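You operate a simulated robot arm through the tools that you are given. There is no shell and no other tool. Be economical: measure what you need, move in short steps, check, and stop when the job is done.

You are at the controls of a simulated robot arm. One attempt, no reset.

TASK
Unlock the barrel box with its key and put the barrel in the grey tray beside it.
Fine: the key's number is on the lock; try no other key; lock up again and rack the key; leave the other barrels.

Only the result counts: the job must be done as asked and must still hold three seconds after the hand-in. Knocking over, shifting, dropping, spilling or breaking anything else fails it.

THE ROBOT
A 6-joint arm with a two-finger parallel gripper, fixed in place. Base frame: the origin is at the foot of the arm, x ahead of it, y to its left, z up; the work surface is at about z = 0.6. Lengths are in cm, angles in degrees, forces in N, time in s.
With the tool pointing down near the work surface it reaches from about 14 to 58 cm from the base axis. Its first joint turns from -66.0 to 66.0 degrees. Payload 2.1 kg.
The tool frame sits at the grasp point between the pads (the TCP): z along the fingers, y along the line on which they close. The tips reach 3 cm beyond it. The gripper opens to 9.4 cm. The fingers are 2.8 cm wide and 1 cm thick; the gripper's body (5 by 9.6 cm) begins 5.5 cm behind the TCP.
Orientation is that of the tool frame in the base frame, as a unit quaternion [w, x, y, z]. With the fingers straight down and closing along the base's y, the tool's x points along the base's -x, its y along +y and its z along -z.

THE INTERFACE
- The arm moves only by the tool play_rows. Its argument "steps" is a list of rows, each an object of numbers (a shift or turn left out is 0, a gripper value left out holds the last): "dx", "dy", "dz": the shift along the tool's x, y, z in mm; "wx", "wy", "wz": the turn, a rotation vector about the tool's x, y, z in degrees; "fingers": the finger opening in mm, from 0 to 94. In form: [{"dx": .., "dy": .., "dz": .., "wx": .., "wy": .., "wz": .., "fingers": ..}, ...]. A call has 1 to 20 rows; each row is the pose to reach, as a shift and turn from the pose commanded when the call began, along the tool's axes at that moment. A row lasts 0.2 s, in which the tool goes at most 5 cm and 8.6 degrees; a call with a longer step from one row to the next is refused whole, and so is a gripper value outside its range. Where a pose cannot be reached the arm comes as near as it can. A force on the tool above 40 N (or 10 N above the force at the start of the call, whichever is more), or a blocked arm, ends the call early, and 0.2 s more pass. Each finger travels about 7.2 cm/s and halts on what it meets, pressing with about 43 N; the grip force reading is that of the motor and also rises with nothing between the fingers. The clock runs only during rows and for 0.2 s after the last one: add rows that repeat a pose to give the fingers time. The reply holds the time, the measured pose of the TCP, the force on the tool along the base axes, the opening and the grip force, in the units named above and with some noise.
- Cameras (640 x 400 px; columns grow to the right, rows downward): "scene" is fixed at [4.83, -35.72, 50.53]; the picture's right is [0.85, -0.52, 0.00], its down [-0.19, -0.30, -0.93] and it looks along [0.49, 0.80, -0.35] (base axes); focal length 338 px, centre (320, 200). "wrist" rides on the gripper at [7.6, 1.4, -10.3] in the tool frame; the picture's right is [-0.18, 0.98, 0.00], its down [-0.75, -0.14, -0.64] and it looks along [-0.63, -0.12, 0.77] (tool axes); focal length 243 px, centre (320, 200). There is no depth. A picture from a camera that has moved, and an enlarged one, comes with that camera's place and axes in the base frame and with its lens.
- get_image(camera): a new picture of that camera. No time passes.
- zoom(camera, box): a new picture of the part [left, top, right, bottom] of that camera's present view, enlarged. No time passes.
- finish_job(): hands the job in; it is judged then, once.

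Work in short steps. Places have to be worked out from the pictures, the camera data and where the tool is seen: move nearer, look again, correct. Check each grasp and each placing, and mend what went wrong. You have 120 turns and 84 pictures in all, those below and enlarged ones among them. Open the gripper and draw the arm clear of the work before you hand the job in, unless the task says otherwise; then end with one line.

The tools are called after ">>>" as a command line: name --argument value ..., lists and objects as JSON in quotes. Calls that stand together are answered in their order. play_rows: Moves the arm, as the interface text tells. Its arguments: {"type":"object","properties":{"steps":{"type":"array","items":{"type":"object","properties":{"dx":{"type":"number"},"dy":{"type":"number"},"dz":{"type":"number"},"wx":{"type":"number"},"wy":{"type":"number"},"wz":{"type":"number"},"fingers":{"type":"number"}}}}},"required":["steps"]} The other tools are called the same way: get_image (camera) takes a picture; zoom (camera, box) takes an enlarged picture of a part of a camera's view; finish_job () hands the job in.

At the start:

```text
time_s: 0.0
position: [30.86, 13.93, 32.71]
orientation: [0.001, 0.0, 1.0, 0.001]
wrist_force: [-1.1, 0.0, -0.4]
opening: 9.38
grasp_force: 0.0
```

scene: 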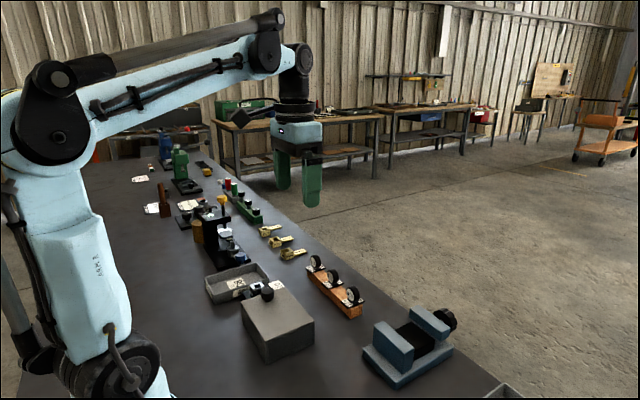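
wrist: 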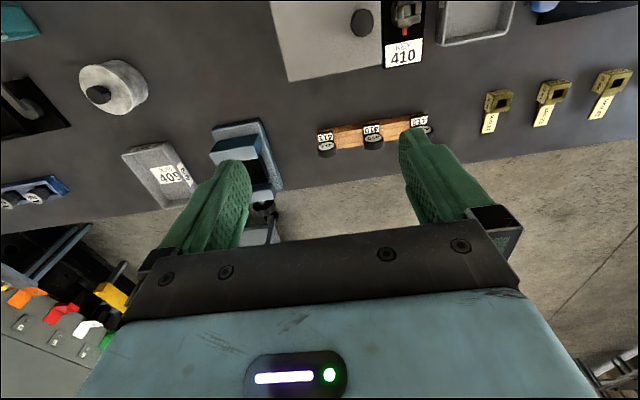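

The pictures show a grey box with label 410, a key rack (orange), and trays. I zoom in for details.

>>> zoom --camera "scene" --box '[180, 240, 380, 365]'

>>> zoom --camera "wrist" --box '[260, 0, 540, 175]'

>>> zoom --camera "scene" --box '[130, 140, 330, 265]'

```text
3.20 times, centred on (280, 302) of scene
camera zoom: at [4.83, -35.72, 50.53], right [0.85, -0.52, 0.0], down [-0.19, -0.3, -0.93], along [0.49, 0.8, -0.35], focal length 1083 px, centre (448, -128)
```

zoom: 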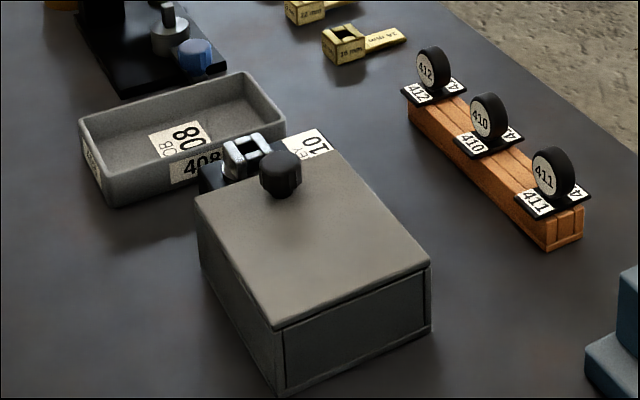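

```text
2.29 times, centred on (400, 88) of wrist
camera zoom: at [23.07, 15.51, 42.97], right [0.18, 0.98, 0.0], down [0.75, -0.14, 0.64], along [0.63, -0.12, -0.77], focal length 555 px, centre (137, 457)
```

zoom: 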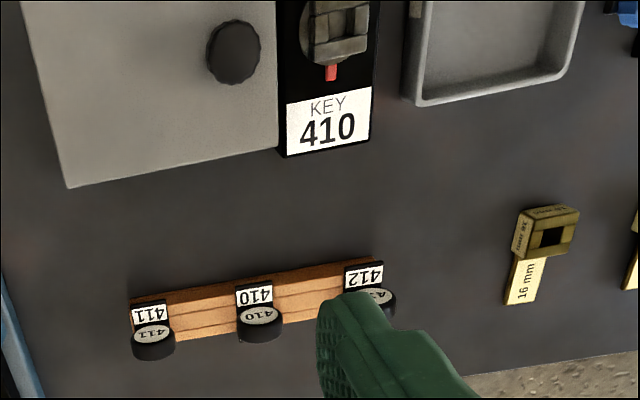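

```text
3.20 times, centred on (230, 202) of scene
camera zoom: at [4.83, -35.72, 50.53], right [0.85, -0.52, 0.0], down [-0.19, -0.3, -0.93], along [0.49, 0.8, -0.35], focal length 1083 px, centre (608, 192)
```

zoom: 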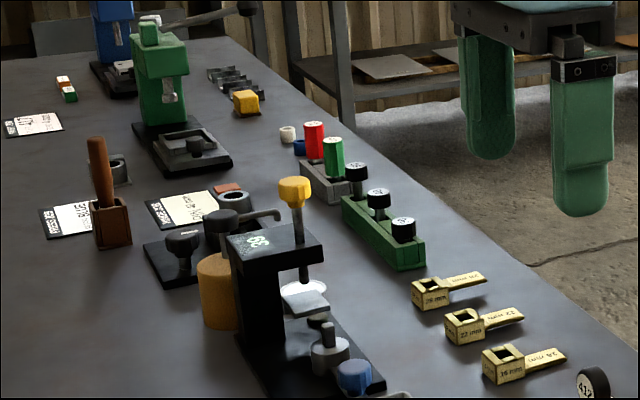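

Next I move the hand back and lower so the wrist camera sees the box, lock and tray.

>>> play_rows --steps '[{"dx": 40, "dy": 20, "dz": 15}, {"dx": 80, "dy": 40, "dz": 30}, {"dx": 120, "dy": 50, "dz": 50}, {"dx": 120, "dy": 50, "dz": 50}]'

>>> get_image --camera "wrist"

```text
time_s: 1.0
position: [18.74, 19.04, 27.7]
orientation: [0.0, 0.0, 1.0, 0.001]
wrist_force: [-0.2, -0.4, -0.6]
opening: 9.39
grasp_force: 0.1
```

```text
78 pictures are left
camera wrist: at [11.05, 20.49, 37.9], right [0.18, 0.98, 0.0], down [0.75, -0.14, 0.64], along [0.63, -0.12, -0.77], focal length 243 px, centre (320, 200)
```

wrist: 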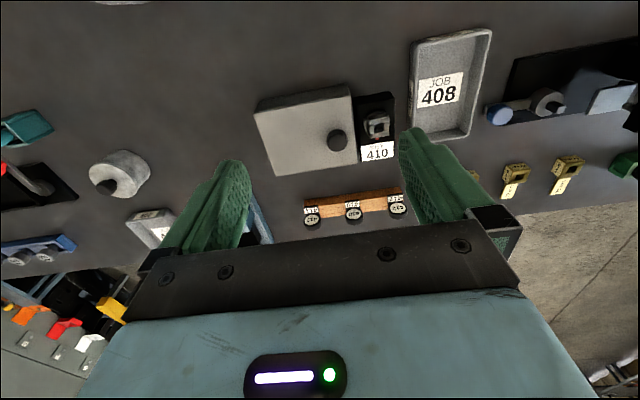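

>>> zoom --camera "wrist" --box '[240, 20, 500, 240]'

>>> zoom --camera "wrist" --box '[335, 80, 415, 170]'

>>> zoom --camera "scene" --box '[235, 265, 295, 305]'

```text
1.82 times, centred on (370, 130) of wrist
camera zoom: at [11.05, 20.49, 37.9], right [0.18, 0.98, 0.0], down [0.75, -0.14, 0.64], along [0.63, -0.12, -0.77], focal length 441 px, centre (229, 327)
```

zoom: 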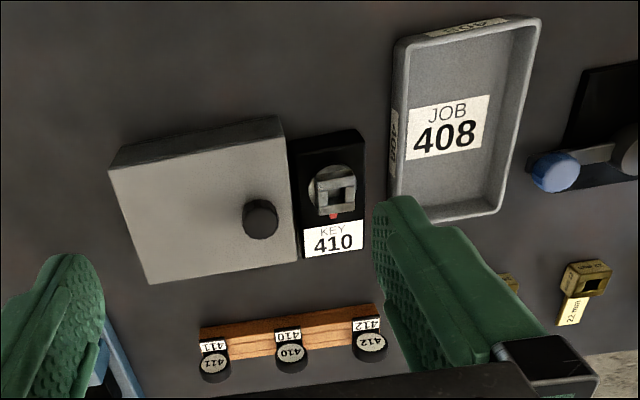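

```text
4.44 times, centred on (375, 125) of wrist
camera zoom: at [11.05, 20.49, 37.9], right [0.18, 0.98, 0.0], down [0.75, -0.14, 0.64], along [0.63, -0.12, -0.77], focal length 1078 px, centre (76, 533)
```

zoom: 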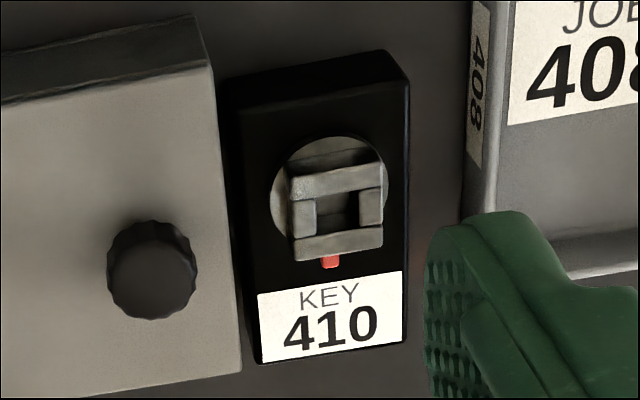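

```text
10.00 times, centred on (265, 285) of scene
camera zoom: at [4.83, -35.72, 50.53], right [0.85, -0.52, 0.0], down [-0.19, -0.3, -0.93], along [0.49, 0.8, -0.35], focal length 3383 px, centre (870, -650)
```

zoom: 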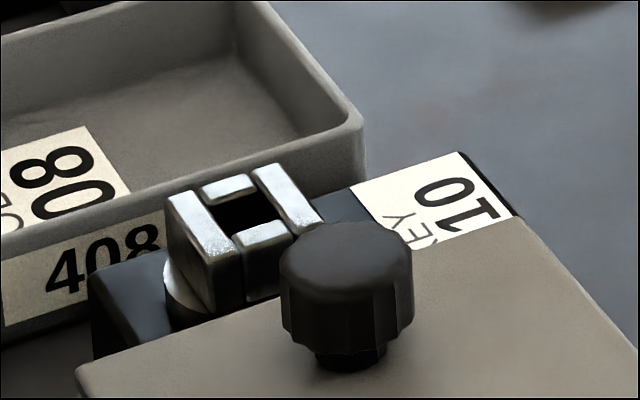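

>>> zoom --camera "scene" --box '[300, 245, 372, 325]'

>>> zoom --camera "wrist" --box '[295, 180, 415, 235]'

```text
5.00 times, centred on (336, 285) of scene
camera zoom: at [4.83, -35.72, 50.53], right [0.85, -0.52, 0.0], down [-0.19, -0.3, -0.93], along [0.49, 0.8, -0.35], focal length 1692 px, centre (240, -225)
```

zoom: 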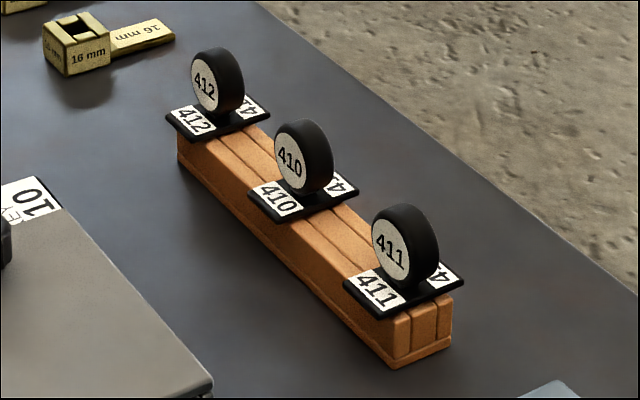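

```text
5.33 times, centred on (355, 208) of wrist
camera zoom: at [11.05, 20.49, 37.9], right [0.18, 0.98, 0.0], down [0.75, -0.14, 0.64], along [0.63, -0.12, -0.77], focal length 1294 px, centre (133, 160)
```

zoom: 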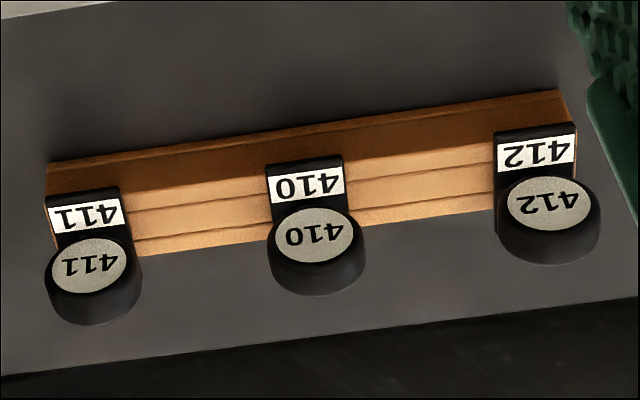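

Lock is about (26, 25.7), knob (25.5, 20), key 410 about (42, 21). I drop closer for a detailed look at the lock, before going to the key.

>>> play_rows --steps '[{"dx": 0, "dy": 20, "dz": 35}, {"dx": 0, "dy": 40, "dz": 70}, {"dx": 0, "dy": 60, "dz": 105}, {"dx": 0, "dy": 60, "dz": 105}]'

>>> get_image --camera "wrist"

```text
time_s: 2.0
position: [18.73, 25.13, 17.21]
orientation: [0.001, 0.0, 1.0, 0.001]
wrist_force: [-0.3, -0.7, 0.4]
opening: 9.39
grasp_force: 0.1
```

```text
72 pictures are left
camera wrist: at [11.01, 26.59, 27.47], right [0.18, 0.98, 0.0], down [0.75, -0.14, 0.64], along [0.63, -0.12, -0.77], focal length 243 px, centre (320, 200)
```

wrist: 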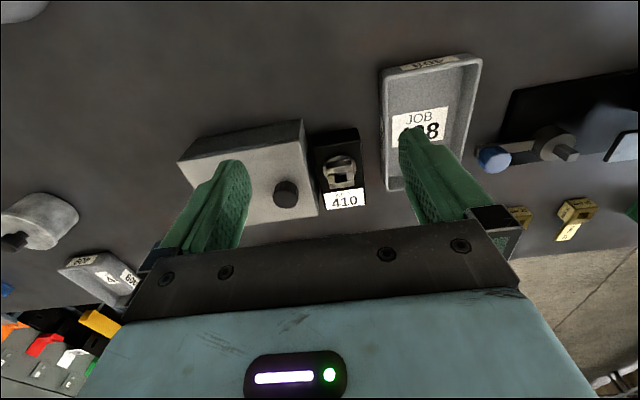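

>>> zoom --camera "wrist" --box '[300, 120, 380, 220]'

```text
4.00 times, centred on (340, 170) of wrist
camera zoom: at [11.01, 26.59, 27.47], right [0.18, 0.98, 0.0], down [0.75, -0.14, 0.64], along [0.63, -0.12, -0.77], focal length 970 px, centre (240, 320)
```

zoom: 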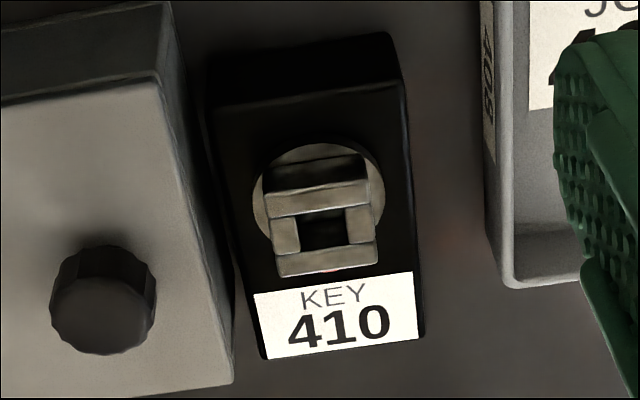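

The lock socket's top is near (26.7, 26.0, 4.7) and the knob top near (26.5, 19.9, 7). I rise, turn the tool -90° about z, and go above key 410.

>>> play_rows --steps '[{"dz": -30}, {"dx": -21, "dy": -4, "dz": -30, "wz": -8.2}, {"dx": -42, "dy": -8, "dz": -30, "wz": -16.4}, {"dx": -63, "dy": -12, "dz": -30, "wz": -24.6}, {"dx": -84, "dy": -16, "dz": -30, "wz": -32.8}, {"dx": -105, "dy": -20, "dz": -30, "wz": -41}, {"dx": -126, "dy": -24, "dz": -30, "wz": -49.2}, {"dx": -147, "dy": -28, "dz": -30, "wz": -57.4}, {"dx": -168, "dy": -32, "dz": -30, "wz": -65.6}, {"dx": -189, "dy": -36, "dz": -30, "wz": -73.8}, {"dx": -210, "dy": -40, "dz": -30, "wz": -82}, {"dx": -231, "dy": -41, "dz": -30, "wz": -90}, {"dx": -231, "dy": -41, "dz": -30, "wz": -90}]'

>>> get_image --camera "wrist"

```text
time_s: 4.8
position: [41.98, 20.98, 20.25]
orientation: [-0.001, 0.708, -0.706, 0.001]
wrist_force: [0.0, -0.4, -0.5]
opening: 9.4
grasp_force: 0.0
```

```text
70 pictures are left
camera wrist: at [40.43, 13.38, 30.42], right [-0.98, 0.18, 0.0], down [0.14, 0.75, 0.64], along [0.12, 0.63, -0.77], focal length 243 px, centre (320, 200)
```

wrist: 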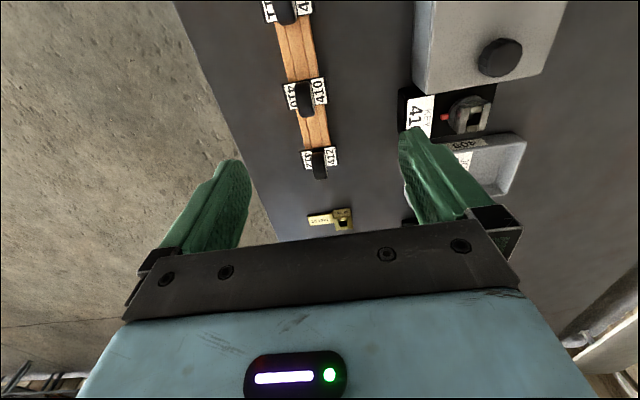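

>>> zoom --camera "wrist" --box '[240, 0, 380, 190]'

```text
2.11 times, centred on (310, 95) of wrist
camera zoom: at [40.43, 13.38, 30.42], right [-0.98, 0.18, 0.0], down [0.14, 0.75, 0.64], along [0.12, 0.63, -0.77], focal length 511 px, centre (341, 421)
```

zoom: 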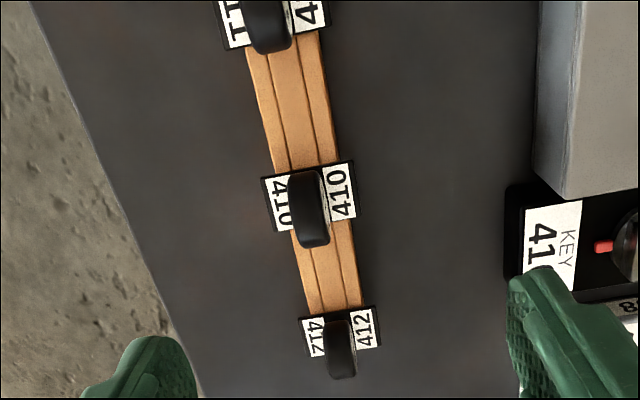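

Key 410's centre appears near (43.4, 21). I shift over and drop to z 14 to look again.

>>> play_rows --steps '[{"dy": -14, "dz": 30}, {"dy": -14, "dz": 60}, {"dy": -14, "dz": 60}]'

>>> get_image --camera "wrist"

>>> zoom --camera "scene" --box '[280, 210, 400, 330]'

```text
time_s: 5.6
position: [43.37, 21.02, 14.14]
orientation: [-0.001, 0.707, -0.707, 0.001]
wrist_force: [0.6, -0.1, -0.7]
opening: 9.39
grasp_force: 0.1
```

```text
68 pictures are left
camera wrist: at [41.75, 13.45, 24.44], right [-0.98, 0.18, 0.0], down [0.14, 0.75, 0.64], along [0.12, 0.63, -0.77], focal length 243 px, centre (320, 200)
```

wrist: 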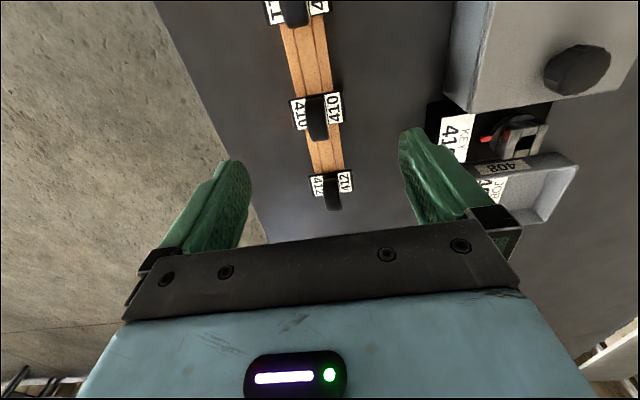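

```text
3.33 times, centred on (340, 270) of scene
camera zoom: at [4.83, -35.72, 50.53], right [0.85, -0.52, 0.0], down [-0.19, -0.3, -0.93], along [0.49, 0.8, -0.35], focal length 1128 px, centre (253, -33)
```

zoom: 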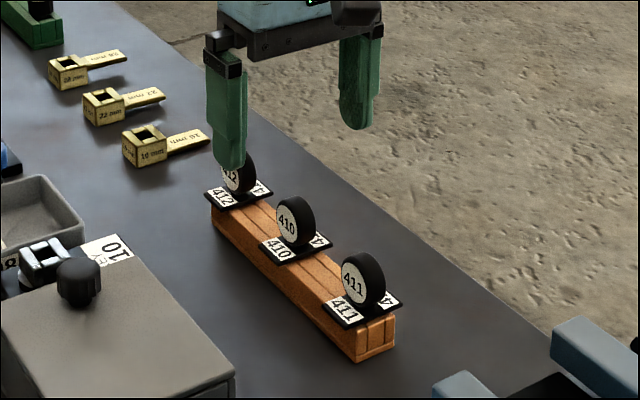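

>>> zoom --camera "wrist" --box '[270, 70, 370, 220]'

```text
2.67 times, centred on (320, 145) of wrist
camera zoom: at [41.75, 13.45, 24.44], right [-0.98, 0.18, 0.0], down [0.14, 0.75, 0.64], along [0.12, 0.63, -0.77], focal length 647 px, centre (320, 347)
```

zoom: 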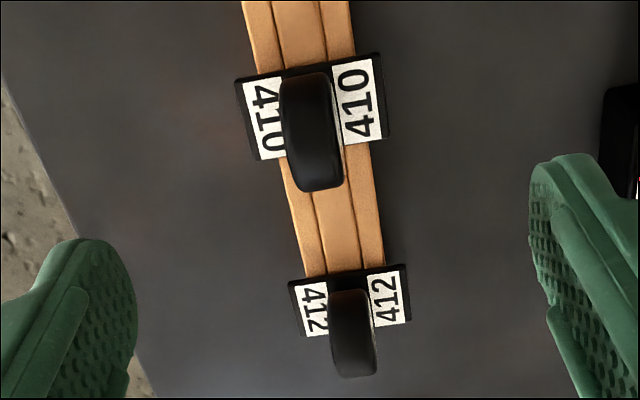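

Triangulation puts key 410's plate at (43.45, 20.95, 2.9), disc centre around z 5. I lower to z 6.4 with the disc between the fingers.

>>> play_rows --steps '[{"dz": 25}, {"dz": 50}, {"dz": 65}, {"dz": 77}, {"dz": 77}]'

>>> zoom --camera "scene" --box '[290, 230, 390, 330]'

>>> get_image --camera "wrist"

```text
time_s: 6.8
position: [43.29, 20.97, 6.63]
orientation: [-0.001, 0.707, -0.707, 0.0]
wrist_force: [0.1, 0.4, -0.6]
opening: 9.38
grasp_force: 0.0
```

```text
4.00 times, centred on (340, 280) of scene
camera zoom: at [4.83, -35.72, 50.53], right [0.85, -0.52, 0.0], down [-0.19, -0.3, -0.93], along [0.49, 0.8, -0.35], focal length 1353 px, centre (240, -120)
```

zoom: 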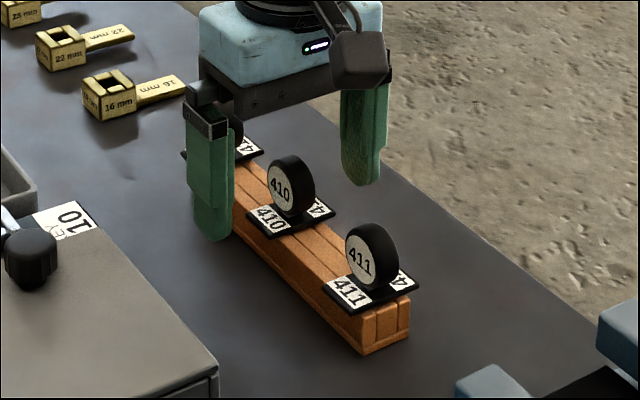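

```text
64 pictures are left
camera wrist: at [41.82, 13.46, 16.78], right [-0.98, 0.18, 0.0], down [0.14, 0.75, 0.64], along [0.12, 0.63, -0.77], focal length 243 px, centre (320, 200)
```

wrist: 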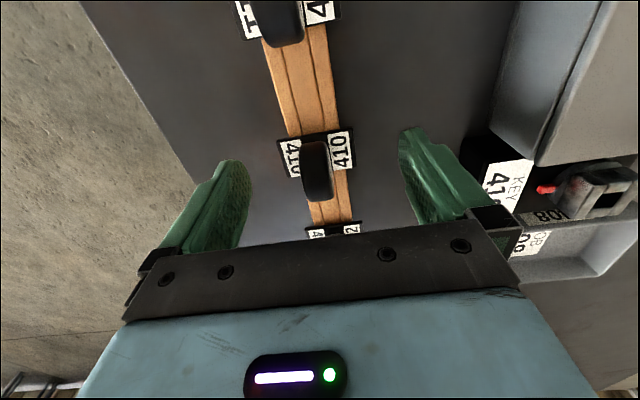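

The disc is about 2 mm further out than the TCP. I correct, and close partly to check centring.

>>> play_rows --steps '[{"dy": -2, "dz": 1}, {"dy": -2, "dz": 1, "fingers": 60}, {"dy": -2, "dz": 1, "fingers": 32}, {"dy": -2, "dz": 1, "fingers": 32}]'

>>> zoom --camera "wrist" --box '[250, 100, 390, 240]'

```text
time_s: 7.8
position: [43.58, 21.08, 6.5]
orientation: [-0.002, 0.707, -0.707, 0.001]
wrist_force: [0.6, -0.4, -0.1]
opening: 3.19
grasp_force: 0.1
```

```text
2.86 times, centred on (320, 170) of wrist
camera zoom: at [42.02, 13.45, 16.71], right [-0.98, 0.18, 0.0], down [0.14, 0.75, 0.64], along [0.12, 0.63, -0.77], focal length 693 px, centre (320, 286)
```

zoom: 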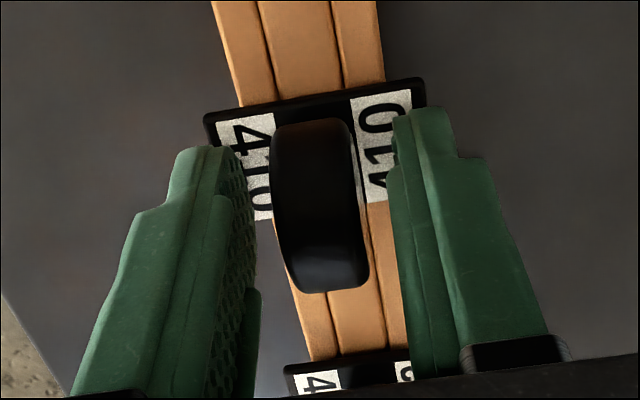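

Almost centred; I nudge 1 mm and close on the disc.

>>> play_rows --steps '[{"dy": -1}, {"dy": -1, "fingers": 20}, {"dy": -1, "fingers": 14}, {"dy": -1, "fingers": 10}, {"dy": -1, "fingers": 10}]'

```text
time_s: 9.0
position: [43.79, 21.08, 6.53]
orientation: [0.001, -0.707, 0.707, 0.0]
wrist_force: [-0.2, 0.2, -0.1]
opening: 1.84
grasp_force: 43.1
```

Gripped (1.84 cm wide). Lift gently straight up.

>>> play_rows --steps '[{"dz": -10}, {"dz": -25}, {"dz": -45}, {"dz": -70}, {"dz": -100}, {"dz": -120}, {"dz": -120}]'

>>> zoom --camera "scene" --box '[290, 180, 390, 330]'

>>> zoom --camera "wrist" --box '[250, 70, 390, 240]'

```text
time_s: 10.6
position: [43.64, 21.03, 18.5]
orientation: [0.001, -0.707, 0.707, 0.0]
wrist_force: [-0.6, 0.6, -0.8]
opening: 1.82
grasp_force: 43.0
```

```text
2.67 times, centred on (340, 255) of scene
camera zoom: at [4.83, -35.72, 50.53], right [0.85, -0.52, 0.0], down [-0.19, -0.3, -0.93], along [0.49, 0.8, -0.35], focal length 902 px, centre (267, 53)
```

zoom: 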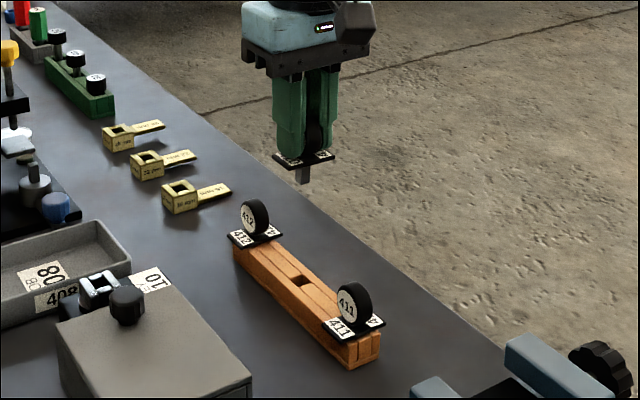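

```text
2.35 times, centred on (320, 155) of wrist
camera zoom: at [42.12, 13.37, 28.75], right [-0.98, 0.18, 0.0], down [0.14, 0.75, 0.64], along [0.12, 0.63, -0.77], focal length 571 px, centre (320, 306)
```

zoom: 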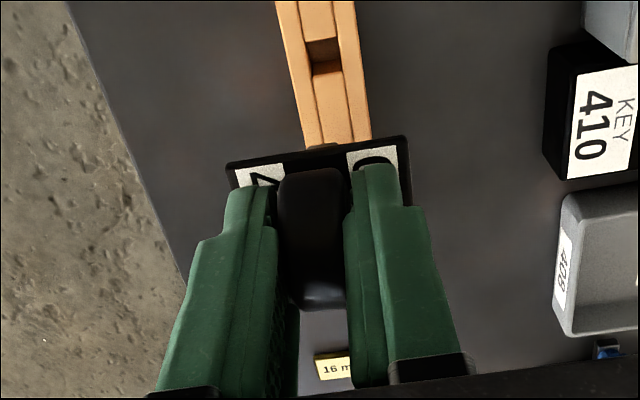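

>>> zoom --camera "scene" --box '[380, 225, 425, 255]'

>>> zoom --camera "scene" --box '[380, 200, 430, 255]'

```text
13.33 times, centred on (402, 240) of scene
camera zoom: at [4.83, -35.72, 50.53], right [0.85, -0.52, 0.0], down [-0.19, -0.3, -0.93], along [0.49, 0.8, -0.35], focal length 4511 px, centre (-780, -333)
```

zoom: 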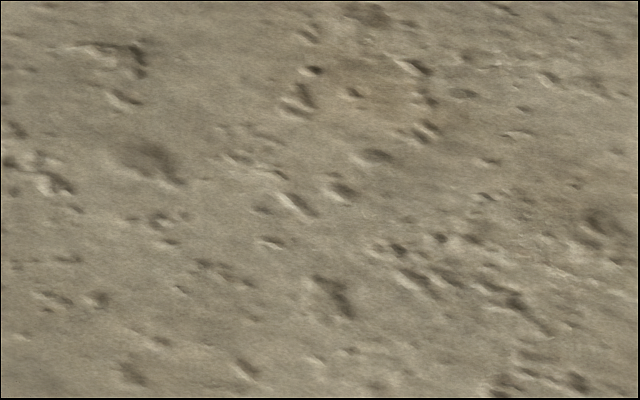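

```text
7.27 times, centred on (405, 228) of scene
camera zoom: at [4.83, -35.72, 50.53], right [0.85, -0.52, 0.0], down [-0.19, -0.3, -0.93], along [0.49, 0.8, -0.35], focal length 2460 px, centre (-298, 0)
```

zoom: 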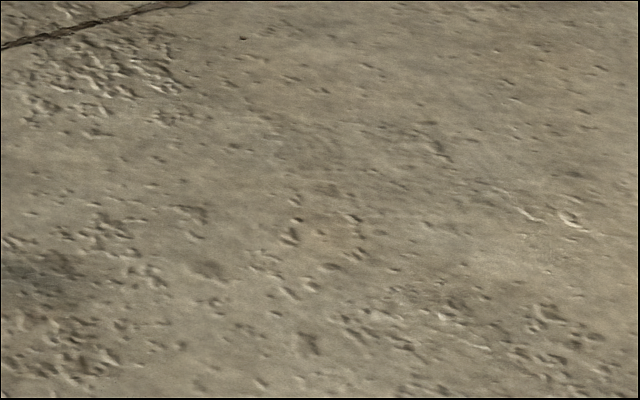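

>>> zoom --camera "scene" --box '[314, 225, 354, 255]'

```text
13.33 times, centred on (334, 240) of scene
camera zoom: at [4.83, -35.72, 50.53], right [0.85, -0.52, 0.0], down [-0.19, -0.3, -0.93], along [0.49, 0.8, -0.35], focal length 4511 px, centre (133, -333)
```

zoom: 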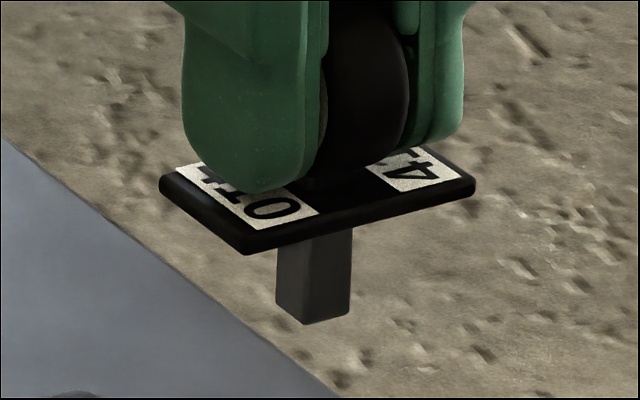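

The key is free: square shank ~0.9 cm, about 5.5 cm below the TCP. I carry it over the lock keeping the same orientation, aiming at (26.7, 26.0, 20.7), and will compare with how the rack hole looked.

>>> play_rows --steps '[{"dz": -22}, {"dx": -12, "dy": 40, "dz": -22}, {"dx": -24, "dy": 80, "dz": -22}, {"dx": -36, "dy": 120, "dz": -22}, {"dx": -50, "dy": 150, "dz": -22}, {"dx": -50, "dy": 169, "dz": -22}, {"dx": -50, "dy": 169, "dz": -22}]'

>>> get_image --camera "wrist"

>>> zoom --camera "wrist" --box '[250, 40, 390, 210]'

```text
time_s: 12.2
position: [26.51, 25.86, 20.65]
orientation: [-0.001, 0.707, -0.707, 0.0]
wrist_force: [-0.2, -0.1, -0.9]
opening: 1.83
grasp_force: 43.0
```

```text
57 pictures are left
camera wrist: at [25.09, 18.38, 30.89], right [-0.98, 0.18, 0.0], down [0.14, 0.75, 0.64], along [0.12, 0.63, -0.77], focal length 243 px, centre (320, 200)
```

wrist: 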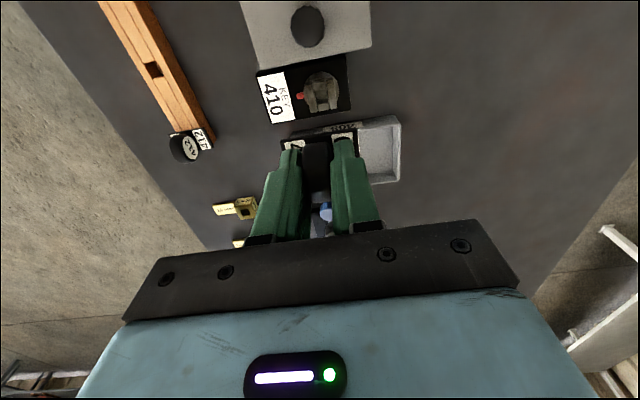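

```text
2.35 times, centred on (320, 125) of wrist
camera zoom: at [25.09, 18.38, 30.89], right [-0.98, 0.18, 0.0], down [0.14, 0.75, 0.64], along [0.12, 0.63, -0.77], focal length 571 px, centre (320, 376)
```

zoom: 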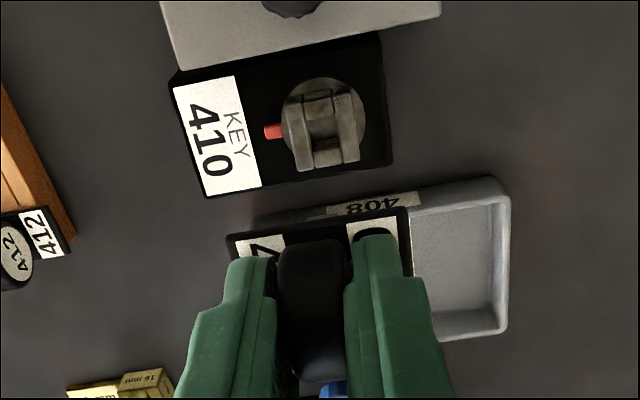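

>>> zoom --camera "wrist" --box '[292, 65, 352, 125]'

```text
6.67 times, centred on (322, 95) of wrist
camera zoom: at [25.09, 18.38, 30.89], right [-0.98, 0.18, 0.0], down [0.14, 0.75, 0.64], along [0.12, 0.63, -0.77], focal length 1618 px, centre (307, 900)
```

zoom: 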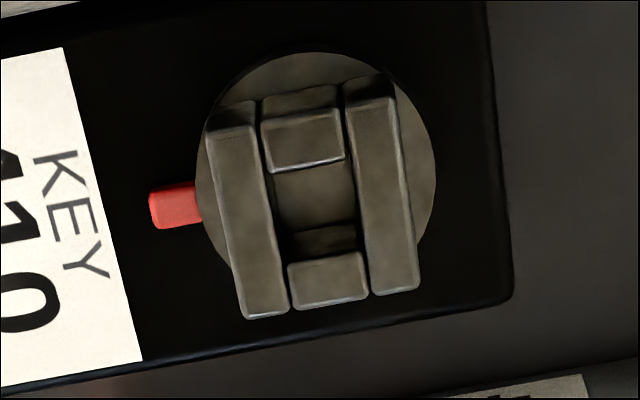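

Comparing pixel positions with the rack-hole view, I need about +4 mm y. I correct and descend to z≈11.6, just above the socket.

>>> play_rows --steps '[{"dx": -4, "dy": -1, "dz": 30}, {"dx": -4, "dy": -1, "dz": 60}, {"dx": -4, "dy": -1, "dz": 90}, {"dx": -4, "dy": -1, "dz": 90}]'

>>> zoom --camera "scene" --box '[235, 245, 305, 305]'

>>> zoom --camera "wrist" --box '[270, 70, 370, 200]'

```text
time_s: 13.2
position: [26.71, 26.31, 11.71]
orientation: [-0.001, 0.707, -0.707, 0.001]
wrist_force: [-0.7, 0.2, -0.8]
opening: 1.82
grasp_force: 42.7
```

```text
6.67 times, centred on (270, 275) of scene
camera zoom: at [4.83, -35.72, 50.53], right [0.85, -0.52, 0.0], down [-0.19, -0.3, -0.93], along [0.49, 0.8, -0.35], focal length 2256 px, centre (653, -300)
```

zoom: 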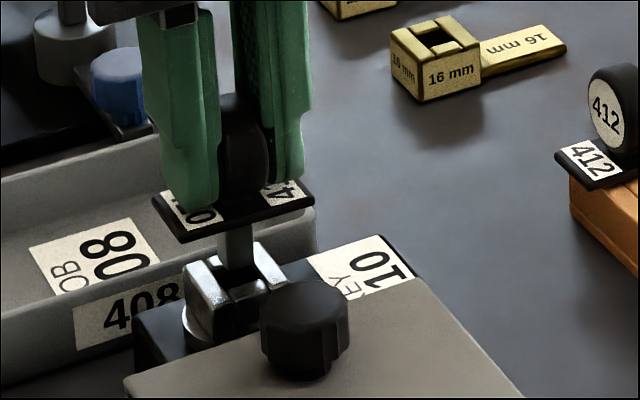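

```text
3.08 times, centred on (320, 135) of wrist
camera zoom: at [25.26, 18.75, 21.9], right [-0.98, 0.18, 0.0], down [0.14, 0.75, 0.64], along [0.12, 0.63, -0.77], focal length 746 px, centre (320, 400)
```

zoom: 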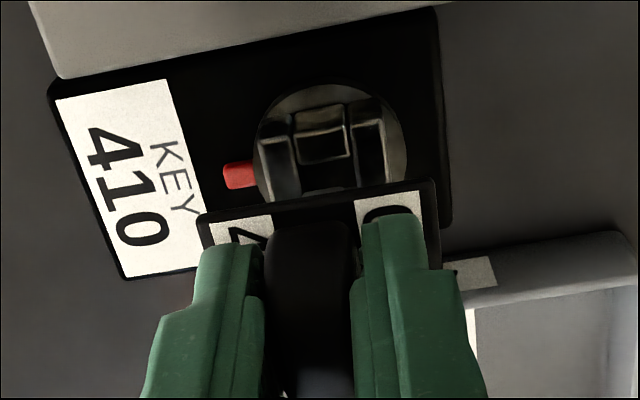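

>>> zoom --camera "scene" --box '[254, 262, 290, 298]'

```text
11.11 times, centred on (272, 280) of scene
camera zoom: at [4.83, -35.72, 50.53], right [0.85, -0.52, 0.0], down [-0.19, -0.3, -0.93], along [0.49, 0.8, -0.35], focal length 3759 px, centre (853, -689)
```

zoom: 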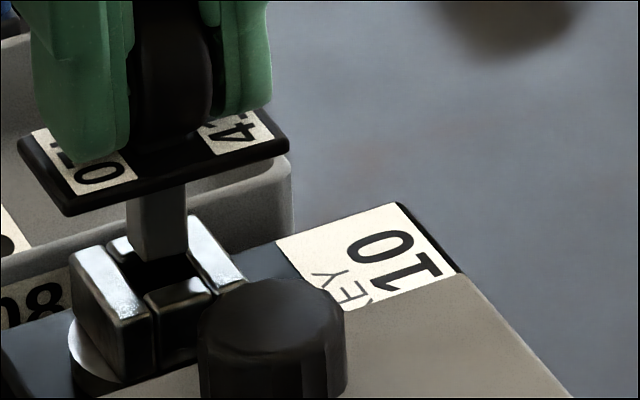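

The scene view suggests the socket top is somewhat higher (~5.4) and the shank about 2–3 mm too far in +y. I correct y by -2.5 mm and look again.

>>> play_rows --steps '[{"dx": 2.5, "dy": 0.5}, {"dx": 2.5, "dy": 0.5}]'

>>> zoom --camera "scene" --box '[258, 266, 282, 290]'

```text
time_s: 13.8
position: [26.76, 26.24, 11.61]
orientation: [0.002, -0.707, 0.707, 0.0]
wrist_force: [0.1, 0.4, 0.0]
opening: 1.84
grasp_force: 42.9
```

```text
16.00 times, centred on (270, 278) of scene
camera zoom: at [4.83, -35.72, 50.53], right [0.85, -0.52, 0.0], down [-0.19, -0.3, -0.93], along [0.49, 0.8, -0.35], focal length 5413 px, centre (1120, -1048)
```

zoom: 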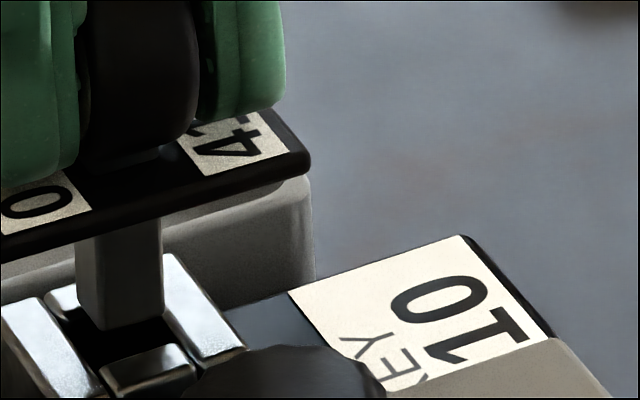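

The shank now looks column-aligned with the opening, perhaps 2–3 mm above it. I lower in small steps.

>>> play_rows --steps '[{"dz": 2}, {"dz": 4}, {"dz": 6}, {"dz": 6}]'

>>> zoom --camera "scene" --box '[258, 266, 282, 290]'

```text
time_s: 14.8
position: [26.7, 26.07, 11.14]
orientation: [-0.002, 0.707, -0.707, 0.0]
wrist_force: [0.2, -0.5, -0.7]
opening: 1.84
grasp_force: 43.4
```

```text
16.00 times, centred on (270, 278) of scene
camera zoom: at [4.83, -35.72, 50.53], right [0.85, -0.52, 0.0], down [-0.19, -0.3, -0.93], along [0.49, 0.8, -0.35], focal length 5413 px, centre (1120, -1048)
```

zoom: 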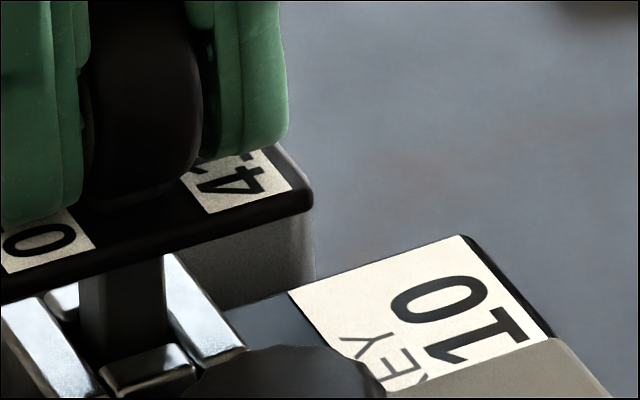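

No contact force and the shank appears to be entering. I continue down in small steps.

>>> play_rows --steps '[{"dz": 2}, {"dz": 4}, {"dz": 6}, {"dz": 8}, {"dz": 8}]'

>>> zoom --camera "scene" --box '[255, 266, 285, 296]'

```text
time_s: 16.0
position: [26.71, 26.05, 10.27]
orientation: [-0.001, 0.707, -0.707, -0.001]
wrist_force: [-2.4, -0.5, -0.5]
opening: 1.85
grasp_force: 43.1
```

```text
13.33 times, centred on (270, 281) of scene
camera zoom: at [4.83, -35.72, 50.53], right [0.85, -0.52, 0.0], down [-0.19, -0.3, -0.93], along [0.49, 0.8, -0.35], focal length 4511 px, centre (987, -880)
```

zoom: 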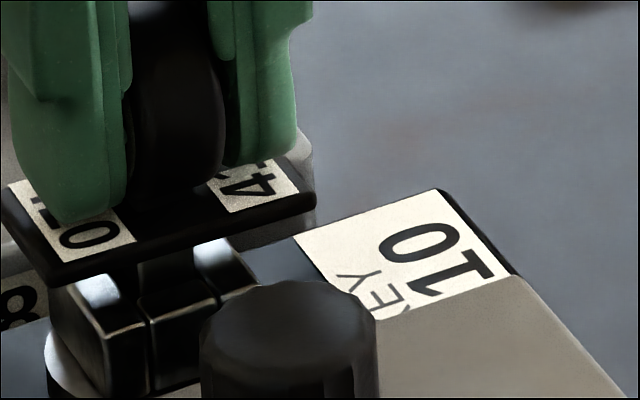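

It is entering with light side contact (-2.4 N in x). I ease 0.5 mm to -x and continue down.

>>> play_rows --steps '[{"dy": 0.5, "dz": 2}, {"dy": 0.5, "dz": 4}, {"dy": 0.5, "dz": 6}, {"dy": 0.5, "dz": 8}, {"dy": 0.5, "dz": 8}]'

>>> zoom --camera "scene" --box '[255, 266, 285, 296]'

```text
time_s: 16.7
position: [26.84, 26.21, 9.93]
orientation: [0.001, -0.707, 0.707, 0.0]
wrist_force: [-1.6, 0.0, 12.7]
opening: 1.84
grasp_force: 43.0
stopped in row 3: the force on the tool passed its limit (the readings are from after the stop); the commanded pose is now the measured one
```

```text
13.33 times, centred on (270, 281) of scene
camera zoom: at [4.83, -35.72, 50.53], right [0.85, -0.52, 0.0], down [-0.19, -0.3, -0.93], along [0.49, 0.8, -0.35], focal length 4511 px, centre (987, -880)
```

zoom: 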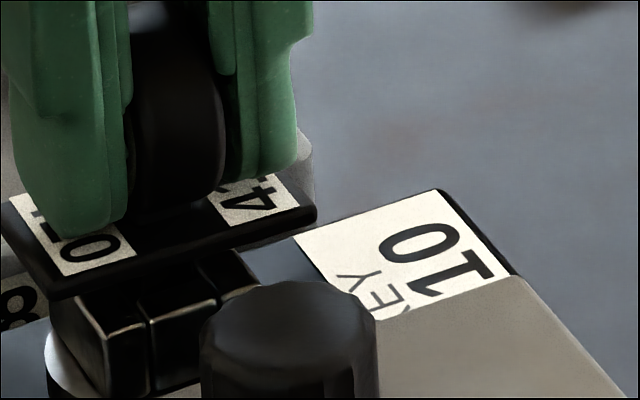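

The key is seated (12.7 N upward). I relieve the load slightly and try a small clockwise (seen from above) turn of 16°, watching whether the socket follows.

>>> play_rows --steps '[{"dz": -0.7}, {"dz": -0.7, "wz": 4}, {"dz": -0.7, "wz": 8}, {"dz": -0.7, "wz": 12}, {"dz": -0.7, "wz": 16}, {"dz": -0.7, "wz": 16}]'

>>> zoom --camera "wrist" --box '[260, 70, 380, 200]'

>>> zoom --camera "scene" --box '[255, 266, 285, 296]'

```text
time_s: 18.1
position: [26.76, 26.16, 9.99]
orientation: [0.0, -0.601, 0.799, -0.001]
wrist_force: [0.0, -7.6, 0.5]
opening: 1.85
grasp_force: 43.1
```

```text
3.08 times, centred on (320, 135) of wrist
camera zoom: at [23.17, 19.23, 20.24], right [-0.89, 0.45, 0.0], down [0.34, 0.69, 0.64], along [0.29, 0.57, -0.77], focal length 746 px, centre (320, 400)
```

zoom: 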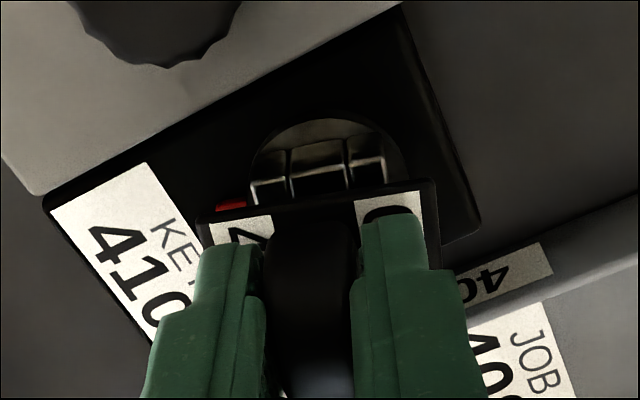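

```text
13.33 times, centred on (270, 281) of scene
camera zoom: at [4.83, -35.72, 50.53], right [0.85, -0.52, 0.0], down [-0.19, -0.3, -0.93], along [0.49, 0.8, -0.35], focal length 4511 px, centre (987, -880)
```

zoom: 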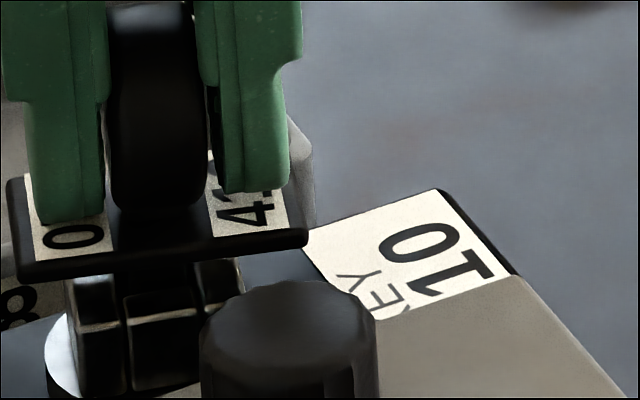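

The socket and red pointer follow clockwise. I ease the side load (-7.6 N in y) and continue turning.

>>> play_rows --steps '[{"dx": 1.0}, {"dx": 1.0, "wz": 6}, {"dx": 1.0, "wz": 12}, {"dx": 1.0, "wz": 18}, {"dx": 1.0, "wz": 24}, {"dx": 1.0, "wz": 30}, {"dx": 1.0, "wz": 30}]'

```text
time_s: 19.7
position: [26.71, 26.05, 10.1]
orientation: [0.001, -0.374, 0.928, 0.0]
wrist_force: [-4.4, -7.5, -0.2]
opening: 1.85
grasp_force: 43.0
```

>>> zoom --camera "wrist" --box '[260, 70, 380, 200]'

>>> zoom --camera "scene" --box '[245, 260, 295, 310]'

```text
3.08 times, centred on (320, 135) of wrist
camera zoom: at [20.11, 21.84, 20.21], right [-0.55, 0.84, 0.0], down [0.64, 0.42, 0.64], along [0.54, 0.35, -0.77], focal length 746 px, centre (320, 400)
```

zoom: 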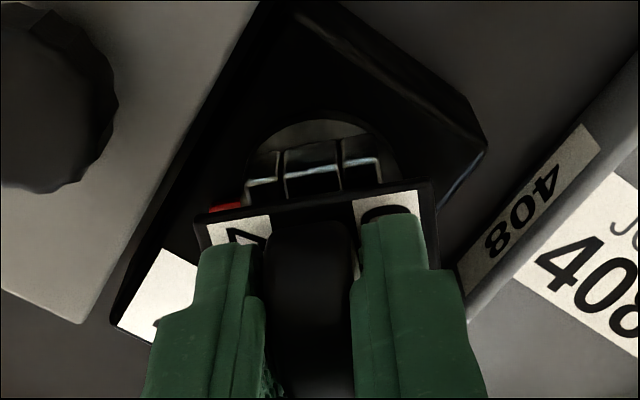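

```text
8.00 times, centred on (270, 285) of scene
camera zoom: at [4.83, -35.72, 50.53], right [0.85, -0.52, 0.0], down [-0.19, -0.3, -0.93], along [0.49, 0.8, -0.35], focal length 2707 px, centre (720, -480)
```

zoom: 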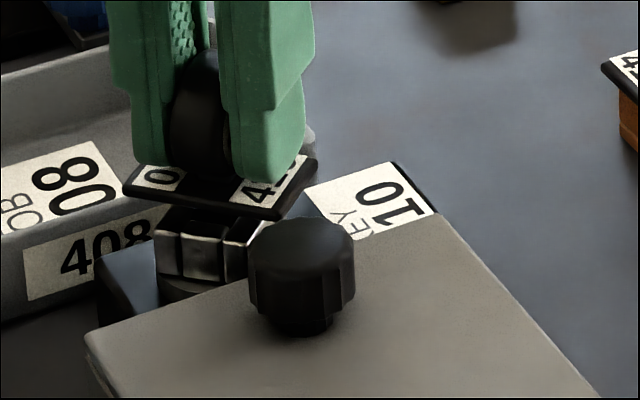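

Turning well; the socket stays aligned with the key. I continue to 90° total.

>>> play_rows --steps '[{"dx": 1.0}, {"dx": 1.0, "wz": 6}, {"dx": 1.0, "wz": 12}, {"dx": 1.0, "wz": 18}, {"dx": 1.0, "wz": 24}, {"dx": 1.0, "wz": 30}, {"dx": 1.0, "wz": 36}, {"dx": 1.0, "wz": 42}, {"dx": 1.0, "wz": 44}, {"dx": 1.0, "wz": 44}]'

>>> zoom --camera "wrist" --box '[260, 70, 380, 200]'

>>> zoom --camera "scene" --box '[245, 260, 295, 310]'

```text
time_s: 21.9
position: [26.65, 25.98, 9.95]
orientation: [0.0, 0.0, 1.0, 0.002]
wrist_force: [-7.5, -3.4, 0.2]
opening: 1.85
grasp_force: 43.1
```

```text
3.08 times, centred on (320, 135) of wrist
camera zoom: at [18.91, 27.47, 20.21], right [0.18, 0.98, 0.0], down [0.75, -0.14, 0.64], along [0.63, -0.12, -0.77], focal length 746 px, centre (320, 400)
```

zoom: 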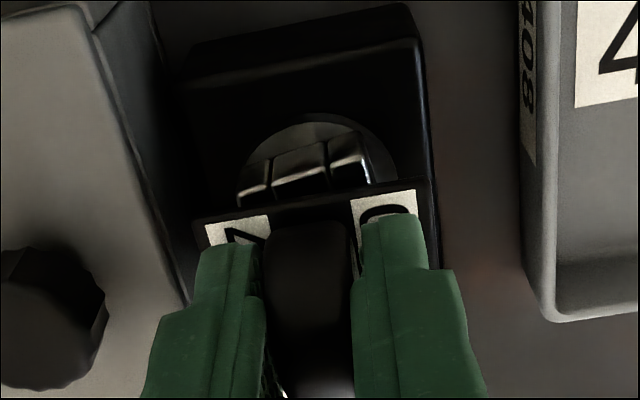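

```text
8.00 times, centred on (270, 285) of scene
camera zoom: at [4.83, -35.72, 50.53], right [0.85, -0.52, 0.0], down [-0.19, -0.3, -0.93], along [0.49, 0.8, -0.35], focal length 2707 px, centre (720, -480)
```

zoom: 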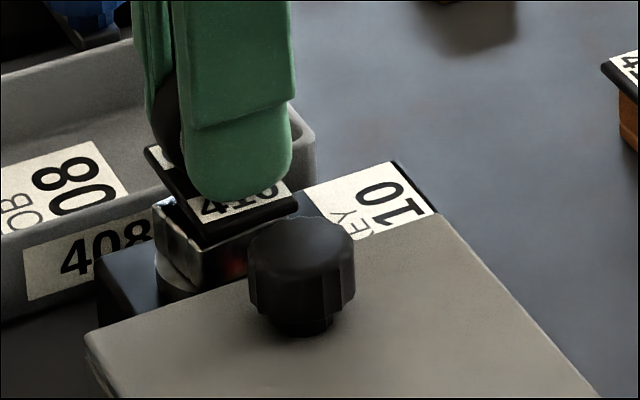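

>>> zoom --camera "wrist" --box '[285, 95, 355, 145]'

>>> zoom --camera "scene" --box '[258, 275, 288, 300]'

```text
8.00 times, centred on (320, 120) of wrist
camera zoom: at [18.91, 27.47, 20.21], right [0.18, 0.98, 0.0], down [0.75, -0.14, 0.64], along [0.63, -0.12, -0.77], focal length 1941 px, centre (320, 840)
```

zoom: 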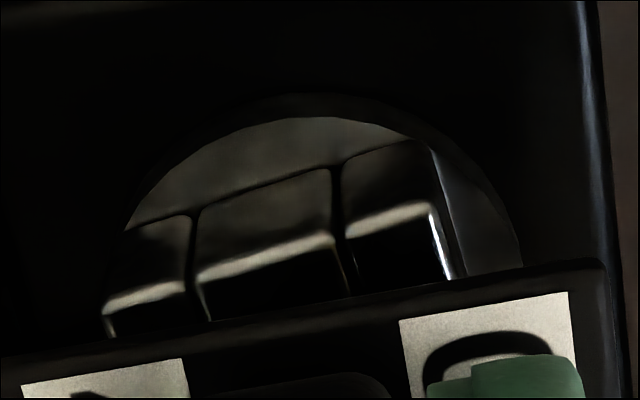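

```text
16.00 times, centred on (273, 288) of scene
camera zoom: at [4.83, -35.72, 50.53], right [0.85, -0.52, 0.0], down [-0.19, -0.3, -0.93], along [0.49, 0.8, -0.35], focal length 5413 px, centre (1072, -1200)
```

zoom: 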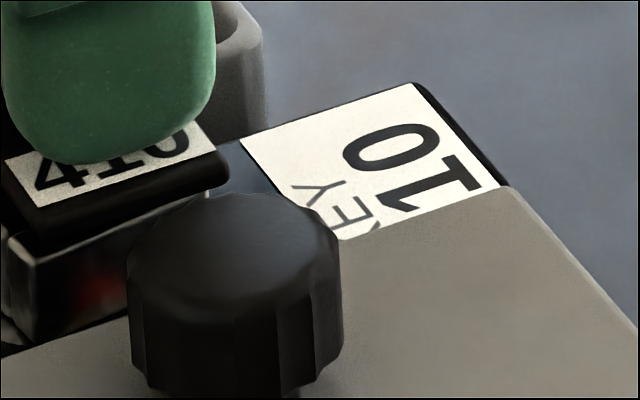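

The socket lags the key by about 7°. I turn 10° further to see whether it still follows or is at its stop.

>>> play_rows --steps '[{"dx": 0.5, "wz": 5}, {"dx": 0.5, "wz": 10}, {"dx": 0.5, "wz": 10}]'

>>> zoom --camera "wrist" --box '[285, 85, 355, 145]'

```text
time_s: 22.7
position: [26.57, 26.09, 10.01]
orientation: [0.001, 0.087, 0.996, 0.001]
wrist_force: [-3.0, 2.0, -1.2]
opening: 1.86
grasp_force: 43.4
```

```text
6.67 times, centred on (320, 115) of wrist
camera zoom: at [19.24, 28.76, 20.23], right [0.35, 0.94, 0.0], down [0.72, -0.27, 0.64], along [0.6, -0.22, -0.77], focal length 1618 px, centre (320, 767)
```

zoom: 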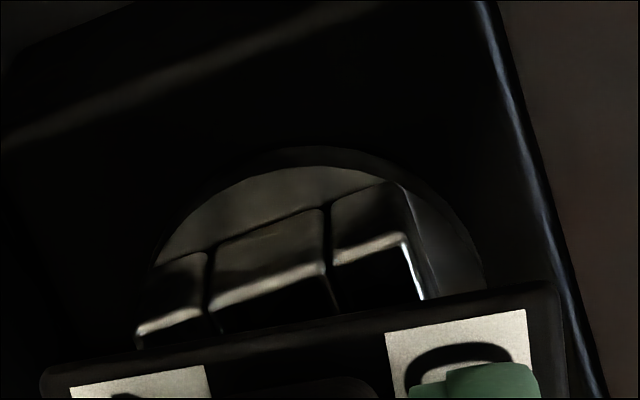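

The socket followed to about 90°. I back off a few degrees of slack, release the key and rise.

>>> play_rows --steps '[{"wz": -5}, {"wz": -5, "fingers": 32}, {"wz": -5, "fingers": 32}, {"wz": -5, "dz": -10, "fingers": 32}, {"wz": -5, "dz": -40, "fingers": 32}, {"wz": -5, "dz": -80, "fingers": 40}, {"wz": -5, "dz": -120, "fingers": 40}, {"wz": -5, "dz": -120, "fingers": 40}]'

>>> get_image --camera "wrist"

>>> zoom --camera "scene" --box '[230, 255, 320, 345]'

```text
time_s: 24.5
position: [26.41, 25.9, 22.02]
orientation: [0.001, 0.045, 0.999, 0.001]
wrist_force: [0.3, -0.1, -0.2]
opening: 4.01
grasp_force: 0.0
```

```text
38 pictures are left
camera wrist: at [18.9, 28.06, 32.27], right [0.27, 0.96, 0.0], down [0.74, -0.21, 0.64], along [0.62, -0.17, -0.77], focal length 243 px, centre (320, 200)
```

wrist: 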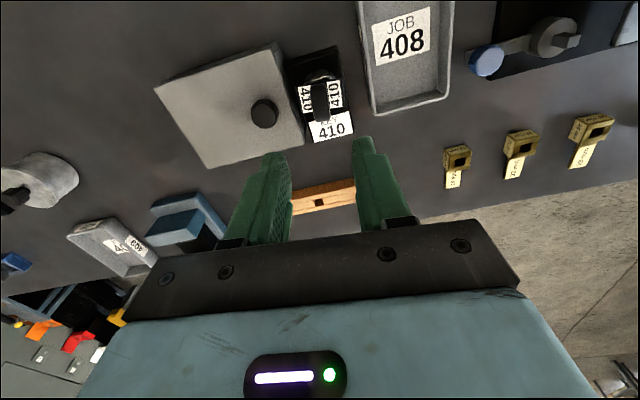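

```text
4.44 times, centred on (275, 300) of scene
camera zoom: at [4.83, -35.72, 50.53], right [0.85, -0.52, 0.0], down [-0.19, -0.3, -0.93], along [0.49, 0.8, -0.35], focal length 1504 px, centre (520, -244)
```

zoom: 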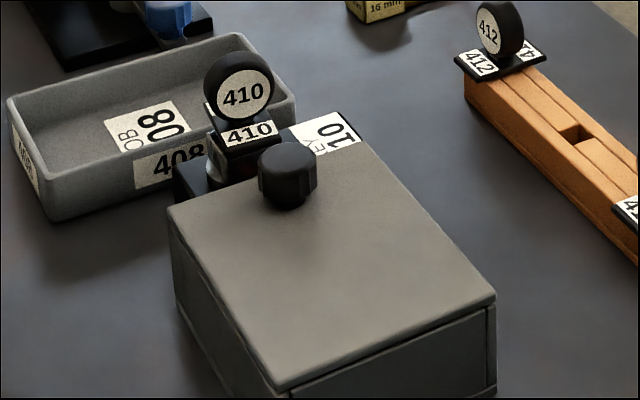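

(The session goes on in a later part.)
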